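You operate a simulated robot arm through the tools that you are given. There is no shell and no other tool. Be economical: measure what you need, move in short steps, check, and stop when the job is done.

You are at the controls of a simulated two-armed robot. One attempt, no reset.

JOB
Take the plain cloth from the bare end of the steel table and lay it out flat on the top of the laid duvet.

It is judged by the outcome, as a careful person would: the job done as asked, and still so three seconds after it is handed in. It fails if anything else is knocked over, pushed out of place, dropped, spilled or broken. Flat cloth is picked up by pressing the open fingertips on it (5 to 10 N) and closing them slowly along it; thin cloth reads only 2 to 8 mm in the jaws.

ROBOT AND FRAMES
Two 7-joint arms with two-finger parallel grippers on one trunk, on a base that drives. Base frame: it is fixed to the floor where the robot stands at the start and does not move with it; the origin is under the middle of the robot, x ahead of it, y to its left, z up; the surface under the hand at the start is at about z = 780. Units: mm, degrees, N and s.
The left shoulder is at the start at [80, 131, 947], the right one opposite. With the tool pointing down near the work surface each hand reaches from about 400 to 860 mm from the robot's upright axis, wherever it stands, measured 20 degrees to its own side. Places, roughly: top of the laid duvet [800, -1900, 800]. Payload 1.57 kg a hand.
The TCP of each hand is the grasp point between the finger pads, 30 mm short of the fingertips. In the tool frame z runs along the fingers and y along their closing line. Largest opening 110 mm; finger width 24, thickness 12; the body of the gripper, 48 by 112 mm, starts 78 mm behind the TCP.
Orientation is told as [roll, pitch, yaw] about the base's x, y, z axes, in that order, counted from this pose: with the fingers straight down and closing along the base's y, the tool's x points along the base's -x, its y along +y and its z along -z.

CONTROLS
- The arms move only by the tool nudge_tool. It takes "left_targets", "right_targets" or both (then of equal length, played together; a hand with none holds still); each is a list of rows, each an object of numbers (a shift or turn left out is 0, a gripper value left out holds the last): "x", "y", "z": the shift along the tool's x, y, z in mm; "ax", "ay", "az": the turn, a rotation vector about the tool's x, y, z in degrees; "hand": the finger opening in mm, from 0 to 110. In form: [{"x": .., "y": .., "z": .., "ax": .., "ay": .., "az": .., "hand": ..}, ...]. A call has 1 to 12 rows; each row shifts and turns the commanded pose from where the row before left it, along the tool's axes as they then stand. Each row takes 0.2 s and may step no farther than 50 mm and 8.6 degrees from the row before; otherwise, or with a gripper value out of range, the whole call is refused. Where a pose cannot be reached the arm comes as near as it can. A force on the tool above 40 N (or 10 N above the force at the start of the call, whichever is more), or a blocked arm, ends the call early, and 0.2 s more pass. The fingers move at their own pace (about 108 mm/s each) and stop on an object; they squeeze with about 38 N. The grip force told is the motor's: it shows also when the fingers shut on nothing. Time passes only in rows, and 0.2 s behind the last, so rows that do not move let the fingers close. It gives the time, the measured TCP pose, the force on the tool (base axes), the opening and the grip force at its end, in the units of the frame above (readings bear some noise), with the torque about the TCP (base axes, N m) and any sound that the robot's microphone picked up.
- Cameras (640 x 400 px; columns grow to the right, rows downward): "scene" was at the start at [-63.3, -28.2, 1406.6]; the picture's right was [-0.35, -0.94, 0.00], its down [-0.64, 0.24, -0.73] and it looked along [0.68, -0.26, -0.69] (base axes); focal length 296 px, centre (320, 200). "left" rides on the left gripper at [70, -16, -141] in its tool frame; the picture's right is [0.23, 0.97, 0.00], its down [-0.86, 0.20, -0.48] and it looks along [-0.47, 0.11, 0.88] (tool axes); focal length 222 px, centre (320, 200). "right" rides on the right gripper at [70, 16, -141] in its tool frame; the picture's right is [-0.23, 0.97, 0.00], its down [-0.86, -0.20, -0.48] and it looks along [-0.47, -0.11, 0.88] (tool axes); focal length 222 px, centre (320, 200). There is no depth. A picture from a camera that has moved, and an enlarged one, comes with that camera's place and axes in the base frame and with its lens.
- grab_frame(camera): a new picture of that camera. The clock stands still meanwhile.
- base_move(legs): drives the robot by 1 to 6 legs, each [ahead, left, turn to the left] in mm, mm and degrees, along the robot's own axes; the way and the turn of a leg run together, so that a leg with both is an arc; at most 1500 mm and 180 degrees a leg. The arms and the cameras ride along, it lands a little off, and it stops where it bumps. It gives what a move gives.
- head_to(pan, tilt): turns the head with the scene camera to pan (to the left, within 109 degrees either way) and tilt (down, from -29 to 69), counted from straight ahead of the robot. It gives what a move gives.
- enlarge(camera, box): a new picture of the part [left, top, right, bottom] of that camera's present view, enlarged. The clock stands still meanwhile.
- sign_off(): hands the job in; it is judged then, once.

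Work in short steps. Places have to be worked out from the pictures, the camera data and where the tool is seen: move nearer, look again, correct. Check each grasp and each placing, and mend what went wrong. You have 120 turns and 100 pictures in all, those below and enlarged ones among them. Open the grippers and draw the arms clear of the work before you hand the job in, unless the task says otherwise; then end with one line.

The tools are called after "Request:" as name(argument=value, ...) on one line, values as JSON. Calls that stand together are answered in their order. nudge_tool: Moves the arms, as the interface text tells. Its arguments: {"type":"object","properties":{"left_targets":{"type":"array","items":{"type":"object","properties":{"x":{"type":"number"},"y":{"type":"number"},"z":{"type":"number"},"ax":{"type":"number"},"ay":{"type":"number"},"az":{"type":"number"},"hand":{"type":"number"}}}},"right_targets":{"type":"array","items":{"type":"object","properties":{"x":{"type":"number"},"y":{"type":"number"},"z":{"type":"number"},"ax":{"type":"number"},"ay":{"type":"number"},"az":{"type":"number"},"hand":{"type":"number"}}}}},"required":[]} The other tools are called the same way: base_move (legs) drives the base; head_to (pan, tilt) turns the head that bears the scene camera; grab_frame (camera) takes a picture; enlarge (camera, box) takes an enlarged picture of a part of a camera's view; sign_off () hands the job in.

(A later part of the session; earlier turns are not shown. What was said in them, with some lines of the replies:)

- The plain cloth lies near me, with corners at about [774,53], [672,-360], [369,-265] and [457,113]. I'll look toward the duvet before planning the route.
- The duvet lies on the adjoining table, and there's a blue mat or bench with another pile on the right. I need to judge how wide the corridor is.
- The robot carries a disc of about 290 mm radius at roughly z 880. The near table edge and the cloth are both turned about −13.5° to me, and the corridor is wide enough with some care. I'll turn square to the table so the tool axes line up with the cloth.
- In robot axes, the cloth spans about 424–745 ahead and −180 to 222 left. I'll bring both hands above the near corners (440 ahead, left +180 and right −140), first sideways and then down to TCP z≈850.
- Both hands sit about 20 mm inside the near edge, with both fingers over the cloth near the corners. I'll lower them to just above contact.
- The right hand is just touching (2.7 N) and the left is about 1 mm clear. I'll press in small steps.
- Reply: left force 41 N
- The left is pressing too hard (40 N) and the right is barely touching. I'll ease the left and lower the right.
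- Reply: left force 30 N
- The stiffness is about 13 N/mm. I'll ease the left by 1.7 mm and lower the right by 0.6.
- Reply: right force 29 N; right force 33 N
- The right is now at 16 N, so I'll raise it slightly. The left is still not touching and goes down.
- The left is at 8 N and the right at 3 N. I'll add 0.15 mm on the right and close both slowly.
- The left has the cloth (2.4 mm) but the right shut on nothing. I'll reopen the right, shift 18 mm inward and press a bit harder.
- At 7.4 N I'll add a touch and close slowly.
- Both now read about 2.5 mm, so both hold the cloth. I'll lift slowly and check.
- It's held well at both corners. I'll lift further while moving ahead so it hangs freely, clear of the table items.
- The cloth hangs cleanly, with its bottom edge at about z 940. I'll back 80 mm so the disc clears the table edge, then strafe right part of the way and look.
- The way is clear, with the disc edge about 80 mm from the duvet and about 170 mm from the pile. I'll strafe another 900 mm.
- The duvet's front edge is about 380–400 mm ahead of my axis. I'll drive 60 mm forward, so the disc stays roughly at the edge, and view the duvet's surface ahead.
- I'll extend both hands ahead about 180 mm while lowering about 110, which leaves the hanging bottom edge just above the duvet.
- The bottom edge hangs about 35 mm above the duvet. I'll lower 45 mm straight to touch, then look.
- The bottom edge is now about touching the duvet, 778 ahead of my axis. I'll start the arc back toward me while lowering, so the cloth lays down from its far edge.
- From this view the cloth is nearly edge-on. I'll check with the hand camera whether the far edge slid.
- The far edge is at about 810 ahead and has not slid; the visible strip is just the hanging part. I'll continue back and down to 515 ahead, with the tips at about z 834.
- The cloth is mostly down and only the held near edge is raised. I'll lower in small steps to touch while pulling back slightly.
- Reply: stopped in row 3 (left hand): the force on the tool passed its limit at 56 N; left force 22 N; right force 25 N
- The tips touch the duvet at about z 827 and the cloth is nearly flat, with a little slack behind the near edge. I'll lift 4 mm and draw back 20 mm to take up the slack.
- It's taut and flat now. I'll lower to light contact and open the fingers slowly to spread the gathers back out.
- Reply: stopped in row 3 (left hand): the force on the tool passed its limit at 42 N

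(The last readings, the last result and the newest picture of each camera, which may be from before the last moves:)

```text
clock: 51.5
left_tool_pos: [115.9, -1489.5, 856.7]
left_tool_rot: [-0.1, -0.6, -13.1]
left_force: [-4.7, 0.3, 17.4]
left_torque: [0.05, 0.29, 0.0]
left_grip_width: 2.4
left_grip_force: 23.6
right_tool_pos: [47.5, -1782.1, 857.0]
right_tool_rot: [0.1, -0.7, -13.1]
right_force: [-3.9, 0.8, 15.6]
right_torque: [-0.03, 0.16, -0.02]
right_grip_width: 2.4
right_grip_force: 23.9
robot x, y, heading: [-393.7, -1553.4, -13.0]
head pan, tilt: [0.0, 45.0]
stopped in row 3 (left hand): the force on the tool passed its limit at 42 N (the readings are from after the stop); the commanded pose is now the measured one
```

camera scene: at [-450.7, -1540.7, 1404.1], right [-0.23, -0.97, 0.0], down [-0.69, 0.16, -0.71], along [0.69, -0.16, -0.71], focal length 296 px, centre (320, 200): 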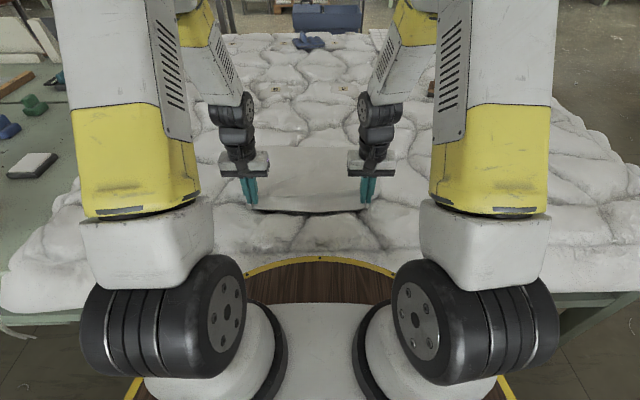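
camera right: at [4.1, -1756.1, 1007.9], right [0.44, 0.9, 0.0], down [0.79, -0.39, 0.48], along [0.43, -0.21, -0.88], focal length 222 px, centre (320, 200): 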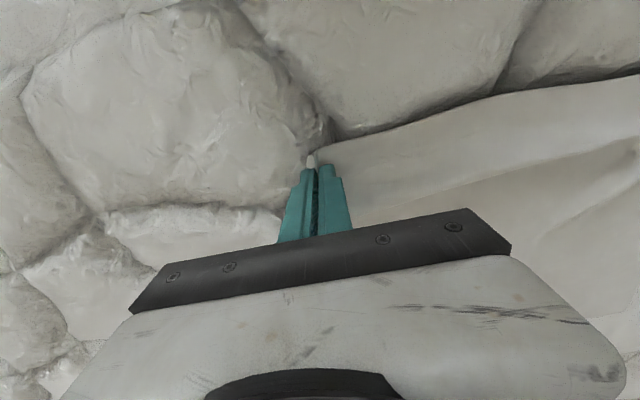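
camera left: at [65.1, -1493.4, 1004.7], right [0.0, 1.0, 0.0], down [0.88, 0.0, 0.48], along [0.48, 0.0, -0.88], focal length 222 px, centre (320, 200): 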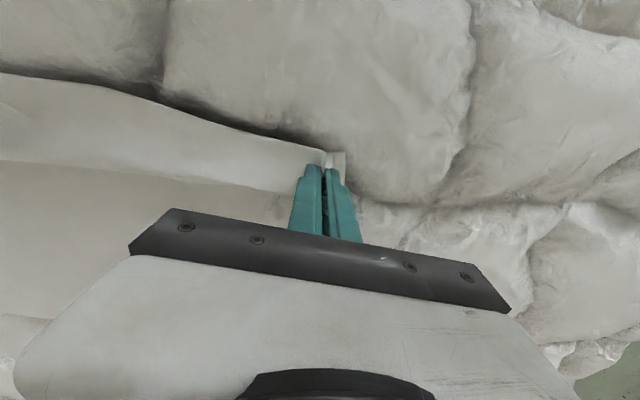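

Both are pressing at about 16 N. I'll ease a little and open slowly to 40 mm, spreading the cloth under the tips.

Request:
nudge_tool(left_targets=[{"z": -0.2}, {"hand": 6}, {"hand": 10}, {"hand": 14}, {"hand": 18}, {"hand": 22}, {"hand": 26}, {"hand": 30}, {"hand": 34}, {"hand": 38}, {}], right_targets=[{"z": -0.2}, {"hand": 6}, {"hand": 10}, {"hand": 14}, {"hand": 18}, {"hand": 22}, {"hand": 26}, {"hand": 30}, {"hand": 34}, {"hand": 38}, {}])

Request:
enlarge(camera="scene", box=[210, 120, 410, 245])

```text
clock: 53.9
left_tool_pos: [116.7, -1488.8, 856.4]
left_tool_rot: [0.0, -0.7, -12.9]
left_force: [1.1, -1.3, 26.3]
left_torque: [0.06, 0.17, -0.01]
left_grip_width: 27.8
left_grip_force: 0.0
right_tool_pos: [48.5, -1781.9, 857.2]
right_tool_rot: [0.1, -0.7, -13.1]
right_force: [2.7, 6.7, 15.4]
right_torque: [-0.08, -0.01, 0.02]
right_grip_width: 32.4
right_grip_force: 0.1
robot x, y, heading: [-392.3, -1554.6, -12.7]
head pan, tilt: [0.0, 45.0]
```

```text
3.20 times, centred on (310, 182) of scene
camera zoom: at [-451.4, -1540.4, 1404.1], right [-0.23, -0.97, 0.0], down [-0.69, 0.16, -0.71], along [0.69, -0.16, -0.71], focal length 947 px, centre (352, 256)
```

zoom: 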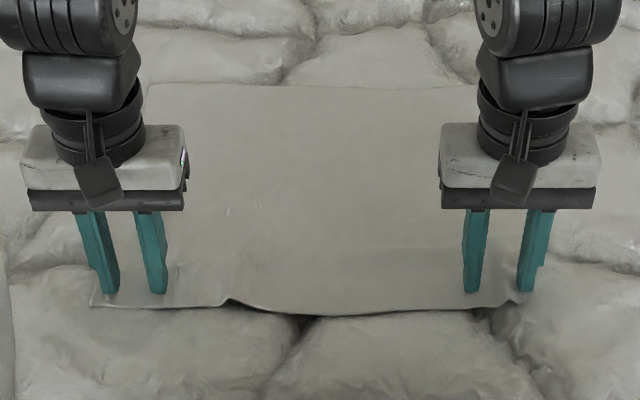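

The corners are spread out, with one small ripple by the left hand. I'll raise both hands straight up and look.

Request:
nudge_tool(left_targets=[{"z": -4}, {"z": -10}, {"z": -25}, {"z": -40}, {"z": -40}, {}], right_targets=[{"z": -4}, {"z": -10}, {"z": -25}, {"z": -40}, {"z": -40}, {}])

Request:
enlarge(camera="scene", box=[190, 100, 430, 250])

Request:
grab_frame(camera="left")

Request:
grab_frame(camera="right")

```text
clock: 55.3
left_tool_pos: [114.8, -1489.8, 974.1]
left_tool_rot: [-0.1, -0.7, -13.1]
left_force: [0.7, -0.3, -0.7]
left_torque: [-0.04, -0.03, 0.04]
left_grip_width: 37.9
left_grip_force: 0.1
right_tool_pos: [46.8, -1781.5, 976.2]
right_tool_rot: [0.0, -0.6, -13.1]
right_force: [0.9, -0.1, -0.3]
right_torque: [-0.02, -0.03, 0.0]
right_grip_width: 38.3
right_grip_force: 0.1
robot x, y, heading: [-393.2, -1557.1, -13.1]
head pan, tilt: [0.0, 45.0]
```

```text
2.67 times, centred on (310, 175) of scene
camera zoom: at [-450.6, -1540.6, 1404.1], right [-0.23, -0.97, 0.0], down [-0.69, 0.16, -0.71], along [0.69, -0.16, -0.71], focal length 789 px, centre (347, 267)
```

zoom: 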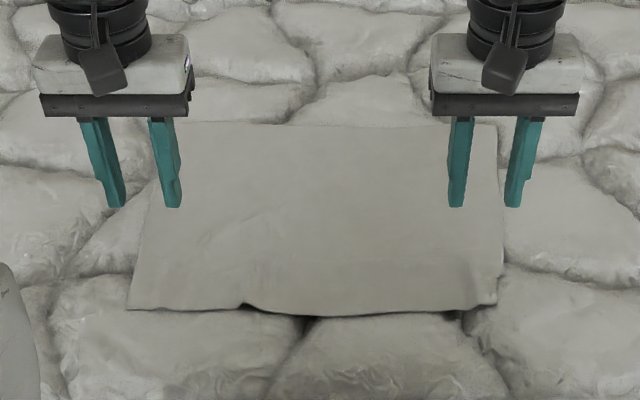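

```text
67 pictures are left
camera left: at [42.0, -1489.4, 1114.7], right [0.0, 1.0, 0.0], down [0.87, 0.0, 0.49], along [0.49, 0.0, -0.87], focal length 222 px, centre (320, 200)
```

left: 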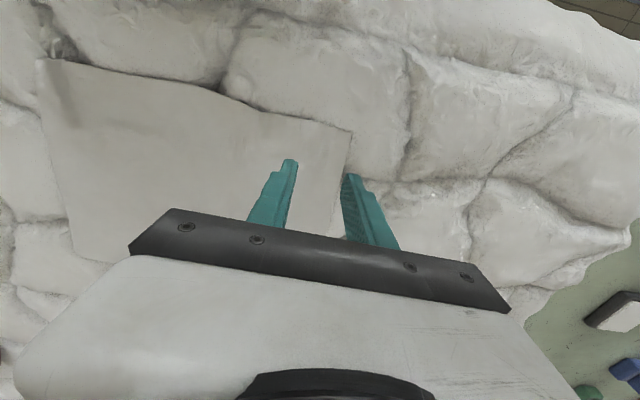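

```text
66 pictures are left
camera right: at [-19.9, -1750.4, 1116.9], right [0.44, 0.9, 0.0], down [0.78, -0.39, 0.49], along [0.44, -0.21, -0.87], focal length 222 px, centre (320, 200)
```

right: 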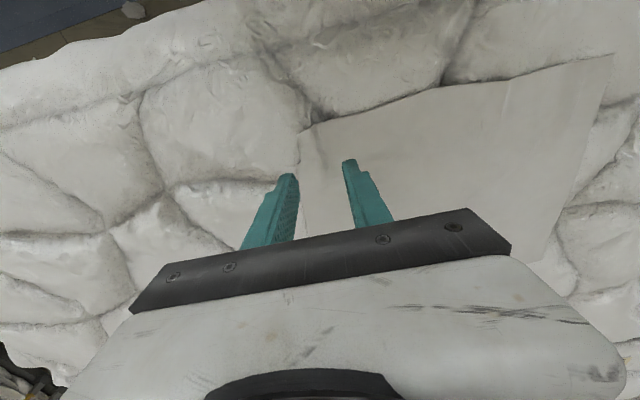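

It's laid nicely, but the near edge measures about 365 of 400 mm, so a little gather remains. I'll inspect it closely.

Request:
enlarge(camera="scene", box=[330, 170, 400, 225])

Request:
enlarge(camera="scene", box=[230, 165, 330, 235])

```text
7.27 times, centred on (365, 198) of scene
camera zoom: at [-450.6, -1540.6, 1404.1], right [-0.23, -0.97, 0.0], down [-0.69, 0.16, -0.71], along [0.69, -0.16, -0.71], focal length 2152 px, centre (-7, 218)
```

zoom: 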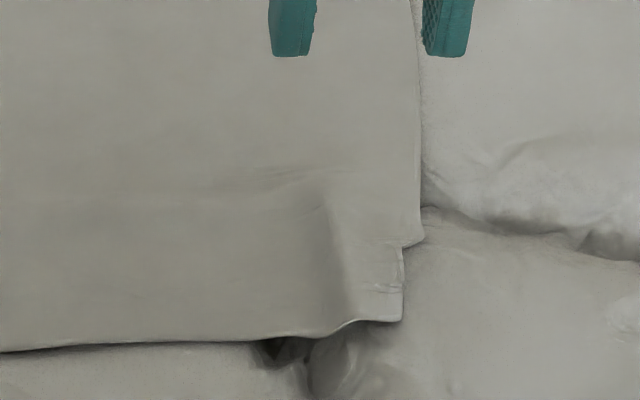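

```text
5.71 times, centred on (280, 200) of scene
camera zoom: at [-450.6, -1540.6, 1404.1], right [-0.23, -0.97, 0.0], down [-0.69, 0.16, -0.71], along [0.69, -0.16, -0.71], focal length 1690 px, centre (549, 200)
```

zoom: 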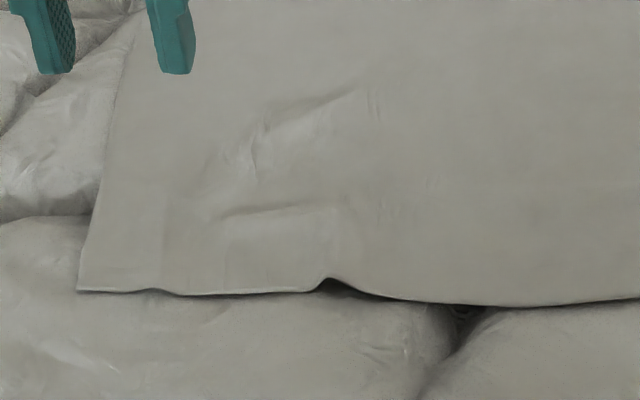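

The near corners sit about 25–40 mm inward of the far ones, which is leftover slack along the near edge. I'll press lightly near both corners and stroke outward to spread it.

Request:
nudge_tool(left_targets=[{"x": -18, "hand": 20, "z": 35}, {"z": 35}, {"z": 30}, {"z": 8}, {}], right_targets=[{"x": -18, "y": 3, "hand": 20, "z": 35}, {"z": 35}, {"z": 30}, {"z": 8}, {}])

Request:
nudge_tool(left_targets=[{"z": 2}, {"z": 1.5}, {}], right_targets=[{"z": 2}, {"z": 1.5}, {}])

```text
clock: 56.5
left_tool_pos: [135.6, -1493.3, 867.2]
left_tool_rot: [0.0, -0.6, -13.1]
left_force: [0.4, 0.2, 0.3]
left_torque: [0.0, -0.01, -0.03]
left_grip_width: 20.1
left_grip_force: 0.1
right_tool_pos: [66.1, -1783.8, 867.8]
right_tool_rot: [0.0, -0.6, -13.1]
right_force: [-0.2, 0.5, -0.7]
right_torque: [-0.02, 0.0, 0.0]
right_grip_width: 20.1
right_grip_force: 0.1
robot x, y, heading: [-390.7, -1556.8, -13.0]
head pan, tilt: [0.0, 45.0]
```

```text
clock: 57.3
left_tool_pos: [134.3, -1493.1, 863.4]
left_tool_rot: [0.0, -0.5, -13.1]
left_force: [0.7, 1.4, 0.0]
left_torque: [0.02, 0.05, 0.02]
left_grip_width: 19.8
left_grip_force: 0.2
right_tool_pos: [66.4, -1782.7, 864.6]
right_tool_rot: [0.1, -0.5, -13.2]
right_force: [-0.2, -0.3, -0.3]
right_torque: [0.02, -0.01, -0.01]
right_grip_width: 19.8
right_grip_force: 0.0
robot x, y, heading: [-393.7, -1553.5, -13.0]
head pan, tilt: [0.0, 45.0]
```

No contact yet, so I'll continue down.

Request:
nudge_tool(left_targets=[{"z": 2}, {"z": 1.5}, {"z": 1}, {}], right_targets=[{"z": 2}, {"z": 1.5}, {"z": 1}, {}])

```text
clock: 58.3
left_tool_pos: [134.1, -1493.4, 859.4]
left_tool_rot: [0.1, -0.6, -13.1]
left_force: [-0.4, -0.3, 0.1]
left_torque: [-0.01, -0.04, -0.03]
left_grip_width: 19.9
left_grip_force: 0.0
right_tool_pos: [66.5, -1784.3, 859.9]
right_tool_rot: [0.1, -0.5, -13.1]
right_force: [0.3, -0.7, -0.9]
right_torque: [0.03, -0.05, 0.05]
right_grip_width: 19.9
right_grip_force: 0.0
robot x, y, heading: [-392.4, -1558.2, -13.1]
head pan, tilt: [0.0, 45.0]
```

Request:
nudge_tool(left_targets=[{"z": 1}, {"z": 1}, {}], right_targets=[{"z": 1}, {"z": 1}, {}])

Request:
nudge_tool(left_targets=[{"z": 0.7}, {}], right_targets=[{"z": 0.7}, {}])

```text
clock: 59.1
left_tool_pos: [133.6, -1494.5, 856.5]
left_tool_rot: [0.0, -0.6, -13.0]
left_force: [-0.6, 0.2, -0.1]
left_torque: [-0.03, -0.04, -0.01]
left_grip_width: 19.9
left_grip_force: 0.1
right_tool_pos: [67.7, -1784.4, 857.8]
right_tool_rot: [0.1, -0.6, -13.1]
right_force: [0.1, -0.7, 0.6]
right_torque: [0.01, 0.0, -0.04]
right_grip_width: 20.1
right_grip_force: 0.0
robot x, y, heading: [-395.9, -1556.2, -13.2]
head pan, tilt: [0.0, 45.0]
```

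```text
clock: 59.7
left_tool_pos: [133.7, -1493.2, 856.8]
left_tool_rot: [0.0, -0.5, -13.0]
left_force: [1.0, 0.6, 0.8]
left_torque: [0.07, -0.03, -0.04]
left_grip_width: 20.1
left_grip_force: 0.0
right_tool_pos: [68.2, -1784.8, 857.3]
right_tool_rot: [0.0, -0.5, -13.1]
right_force: [-0.3, 0.0, -0.3]
right_torque: [0.01, 0.04, 0.02]
right_grip_width: 20.2
right_grip_force: 0.1
robot x, y, heading: [-392.0, -1554.3, -12.9]
head pan, tilt: [0.0, 45.0]
```

Request:
nudge_tool(left_targets=[{"z": 0.7}, {"z": 0.7}, {}], right_targets=[{"z": 0.7}, {"z": 0.7}, {}])

```text
clock: 60.5
left_tool_pos: [133.5, -1493.2, 856.5]
left_tool_rot: [-0.1, -0.6, -13.1]
left_force: [-1.0, -2.0, 25.1]
left_torque: [0.23, 0.21, 0.02]
left_grip_width: 19.9
left_grip_force: 0.1
right_tool_pos: [67.8, -1784.0, 856.3]
right_tool_rot: [0.1, -0.7, -13.1]
right_force: [-1.4, 0.8, 5.7]
right_torque: [-0.11, 0.13, -0.04]
right_grip_width: 19.5
right_grip_force: 0.1
robot x, y, heading: [-389.9, -1556.7, -13.0]
head pan, tilt: [0.0, 45.0]
```

The left is at 25 N and the right at 6 N. I'll ease the left and stroke outward in small steps.

Request:
nudge_tool(left_targets=[{"z": -0.4}, {"y": 3}, {"y": 3}, {"y": 3}, {"y": 3}, {}], right_targets=[{"z": 0.15}, {"y": -4}, {"y": -4}, {"y": -4}, {"y": -4}, {}])

Request:
enlarge(camera="scene", box=[190, 100, 430, 250])

```text
clock: 61.9
left_tool_pos: [135.7, -1481.7, 856.0]
left_tool_rot: [0.0, -0.7, -13.1]
left_force: [-5.0, -15.9, 29.4]
left_torque: [-0.17, 0.28, 0.1]
left_grip_width: 16.7
left_grip_force: 0.2
right_tool_pos: [64.4, -1800.0, 857.2]
right_tool_rot: [0.1, -0.7, -13.0]
right_force: [4.5, 12.2, 21.8]
right_torque: [0.14, 0.13, -0.1]
right_grip_width: 10.7
right_grip_force: 0.1
robot x, y, heading: [-391.2, -1552.0, -12.9]
head pan, tilt: [0.0, 45.0]
```

```text
2.67 times, centred on (310, 175) of scene
camera zoom: at [-451.8, -1540.6, 1404.0], right [-0.23, -0.97, 0.0], down [-0.69, 0.16, -0.71], along [0.69, -0.16, -0.71], focal length 789 px, centre (347, 267)
```

zoom: 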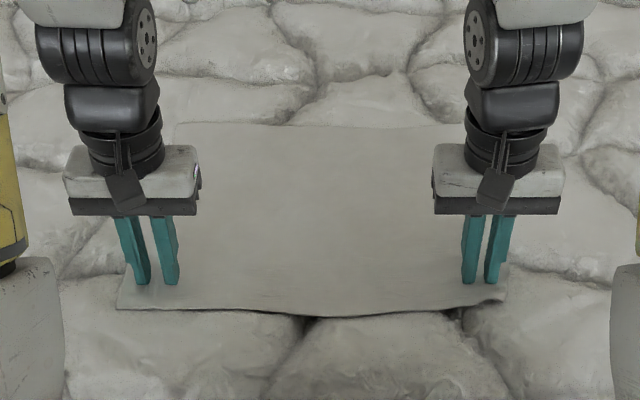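

The ripples are gone and the near edge is now about 385 mm wide. I'll lift off and check.

Request:
nudge_tool(left_targets=[{"z": -4}, {"z": -15}, {"z": -40}, {"z": -40}, {"z": -40}, {"z": -40, "x": 10}, {"z": -40, "x": 10}], right_targets=[{"z": -4}, {"z": -15}, {"z": -40}, {"z": -40}, {"z": -40}, {"z": -40, "x": 10}, {"z": -40, "x": 10}])

Request:
grab_frame(camera="scene")

Request:
enlarge(camera="scene", box=[210, 120, 410, 245])

```text
clock: 63.5
left_tool_pos: [116.7, -1477.3, 1071.7]
left_tool_rot: [-0.1, -0.6, -13.1]
left_force: [0.5, -0.3, 0.2]
left_torque: [-0.02, 0.04, -0.03]
left_grip_width: 20.0
left_grip_force: 0.0
right_tool_pos: [38.2, -1793.5, 1074.2]
right_tool_rot: [0.1, -0.5, -13.1]
right_force: [0.8, -0.4, 0.3]
right_torque: [0.02, 0.04, -0.01]
right_grip_width: 20.0
right_grip_force: 0.1
robot x, y, heading: [-388.3, -1553.2, -13.0]
head pan, tilt: [0.0, 45.0]
```

```text
62 pictures are left
camera scene: at [-450.0, -1540.7, 1404.1], right [-0.23, -0.97, 0.0], down [-0.69, 0.16, -0.71], along [0.69, -0.16, -0.71], focal length 296 px, centre (320, 200)
```

scene: 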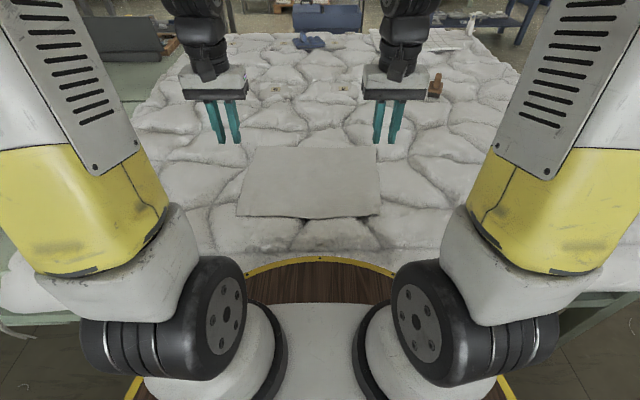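

```text
3.20 times, centred on (310, 182) of scene
camera zoom: at [-450.0, -1540.7, 1404.1], right [-0.23, -0.97, 0.0], down [-0.69, 0.16, -0.71], along [0.69, -0.16, -0.71], focal length 947 px, centre (352, 256)
```

zoom: 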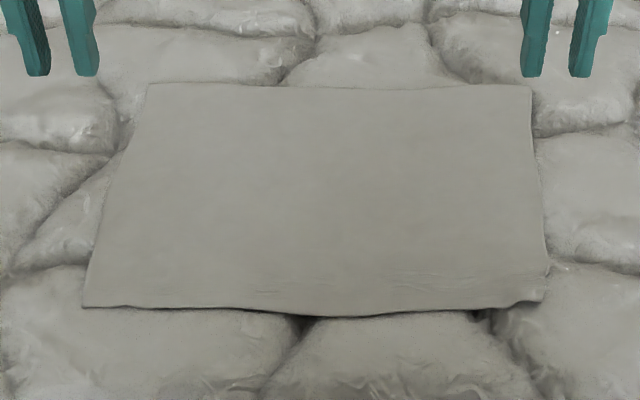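

The cloth lies flat and fully on the duvet, with only a tiny tuck at one corner. I'll open the grippers and draw back up clear.

Request:
nudge_tool(left_targets=[{"z": -40, "hand": 110}, {"z": -40}, {"x": 10}, {}], right_targets=[{"z": -40, "hand": 110}, {"z": -40}, {"x": 10}, {}])

Request:
grab_frame(camera="scene")

```text
clock: 64.5
left_tool_pos: [105.5, -1473.8, 1154.4]
left_tool_rot: [0.1, -0.6, -13.1]
left_force: [-0.4, 0.2, 0.1]
left_torque: [0.02, -0.02, 0.0]
left_grip_width: 110.0
left_grip_force: 0.0
right_tool_pos: [31.1, -1790.6, 1156.1]
right_tool_rot: [0.1, -0.6, -13.1]
right_force: [0.9, -0.6, -0.9]
right_torque: [-0.02, 0.01, -0.01]
right_grip_width: 110.1
right_grip_force: 0.0
robot x, y, heading: [-392.1, -1556.5, -13.1]
head pan, tilt: [0.0, 45.0]
```

```text
60 pictures are left
camera scene: at [-450.7, -1540.6, 1404.1], right [-0.23, -0.97, 0.0], down [-0.69, 0.16, -0.71], along [0.69, -0.16, -0.71], focal length 296 px, centre (320, 200)
```

scene: 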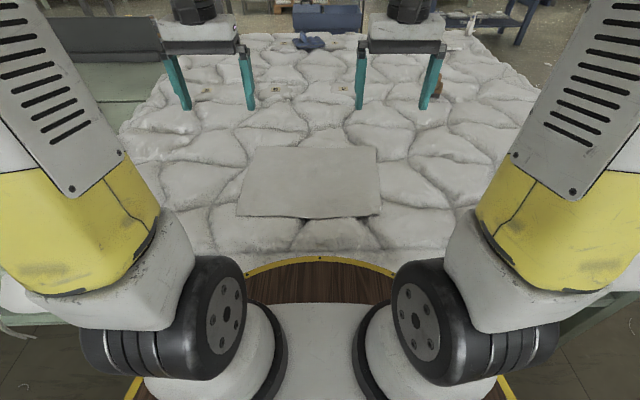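

The cloth is flat on the duvet, the hands are open and clear, and nothing in view has moved out of place. I'm handing it in.

Request:
sign_off()

```text
The job is handed in.
```

The plain cloth is laid out flat on top of the duvet, apart from a very small tuck at its near right corner, and I saw nothing else disturbed.
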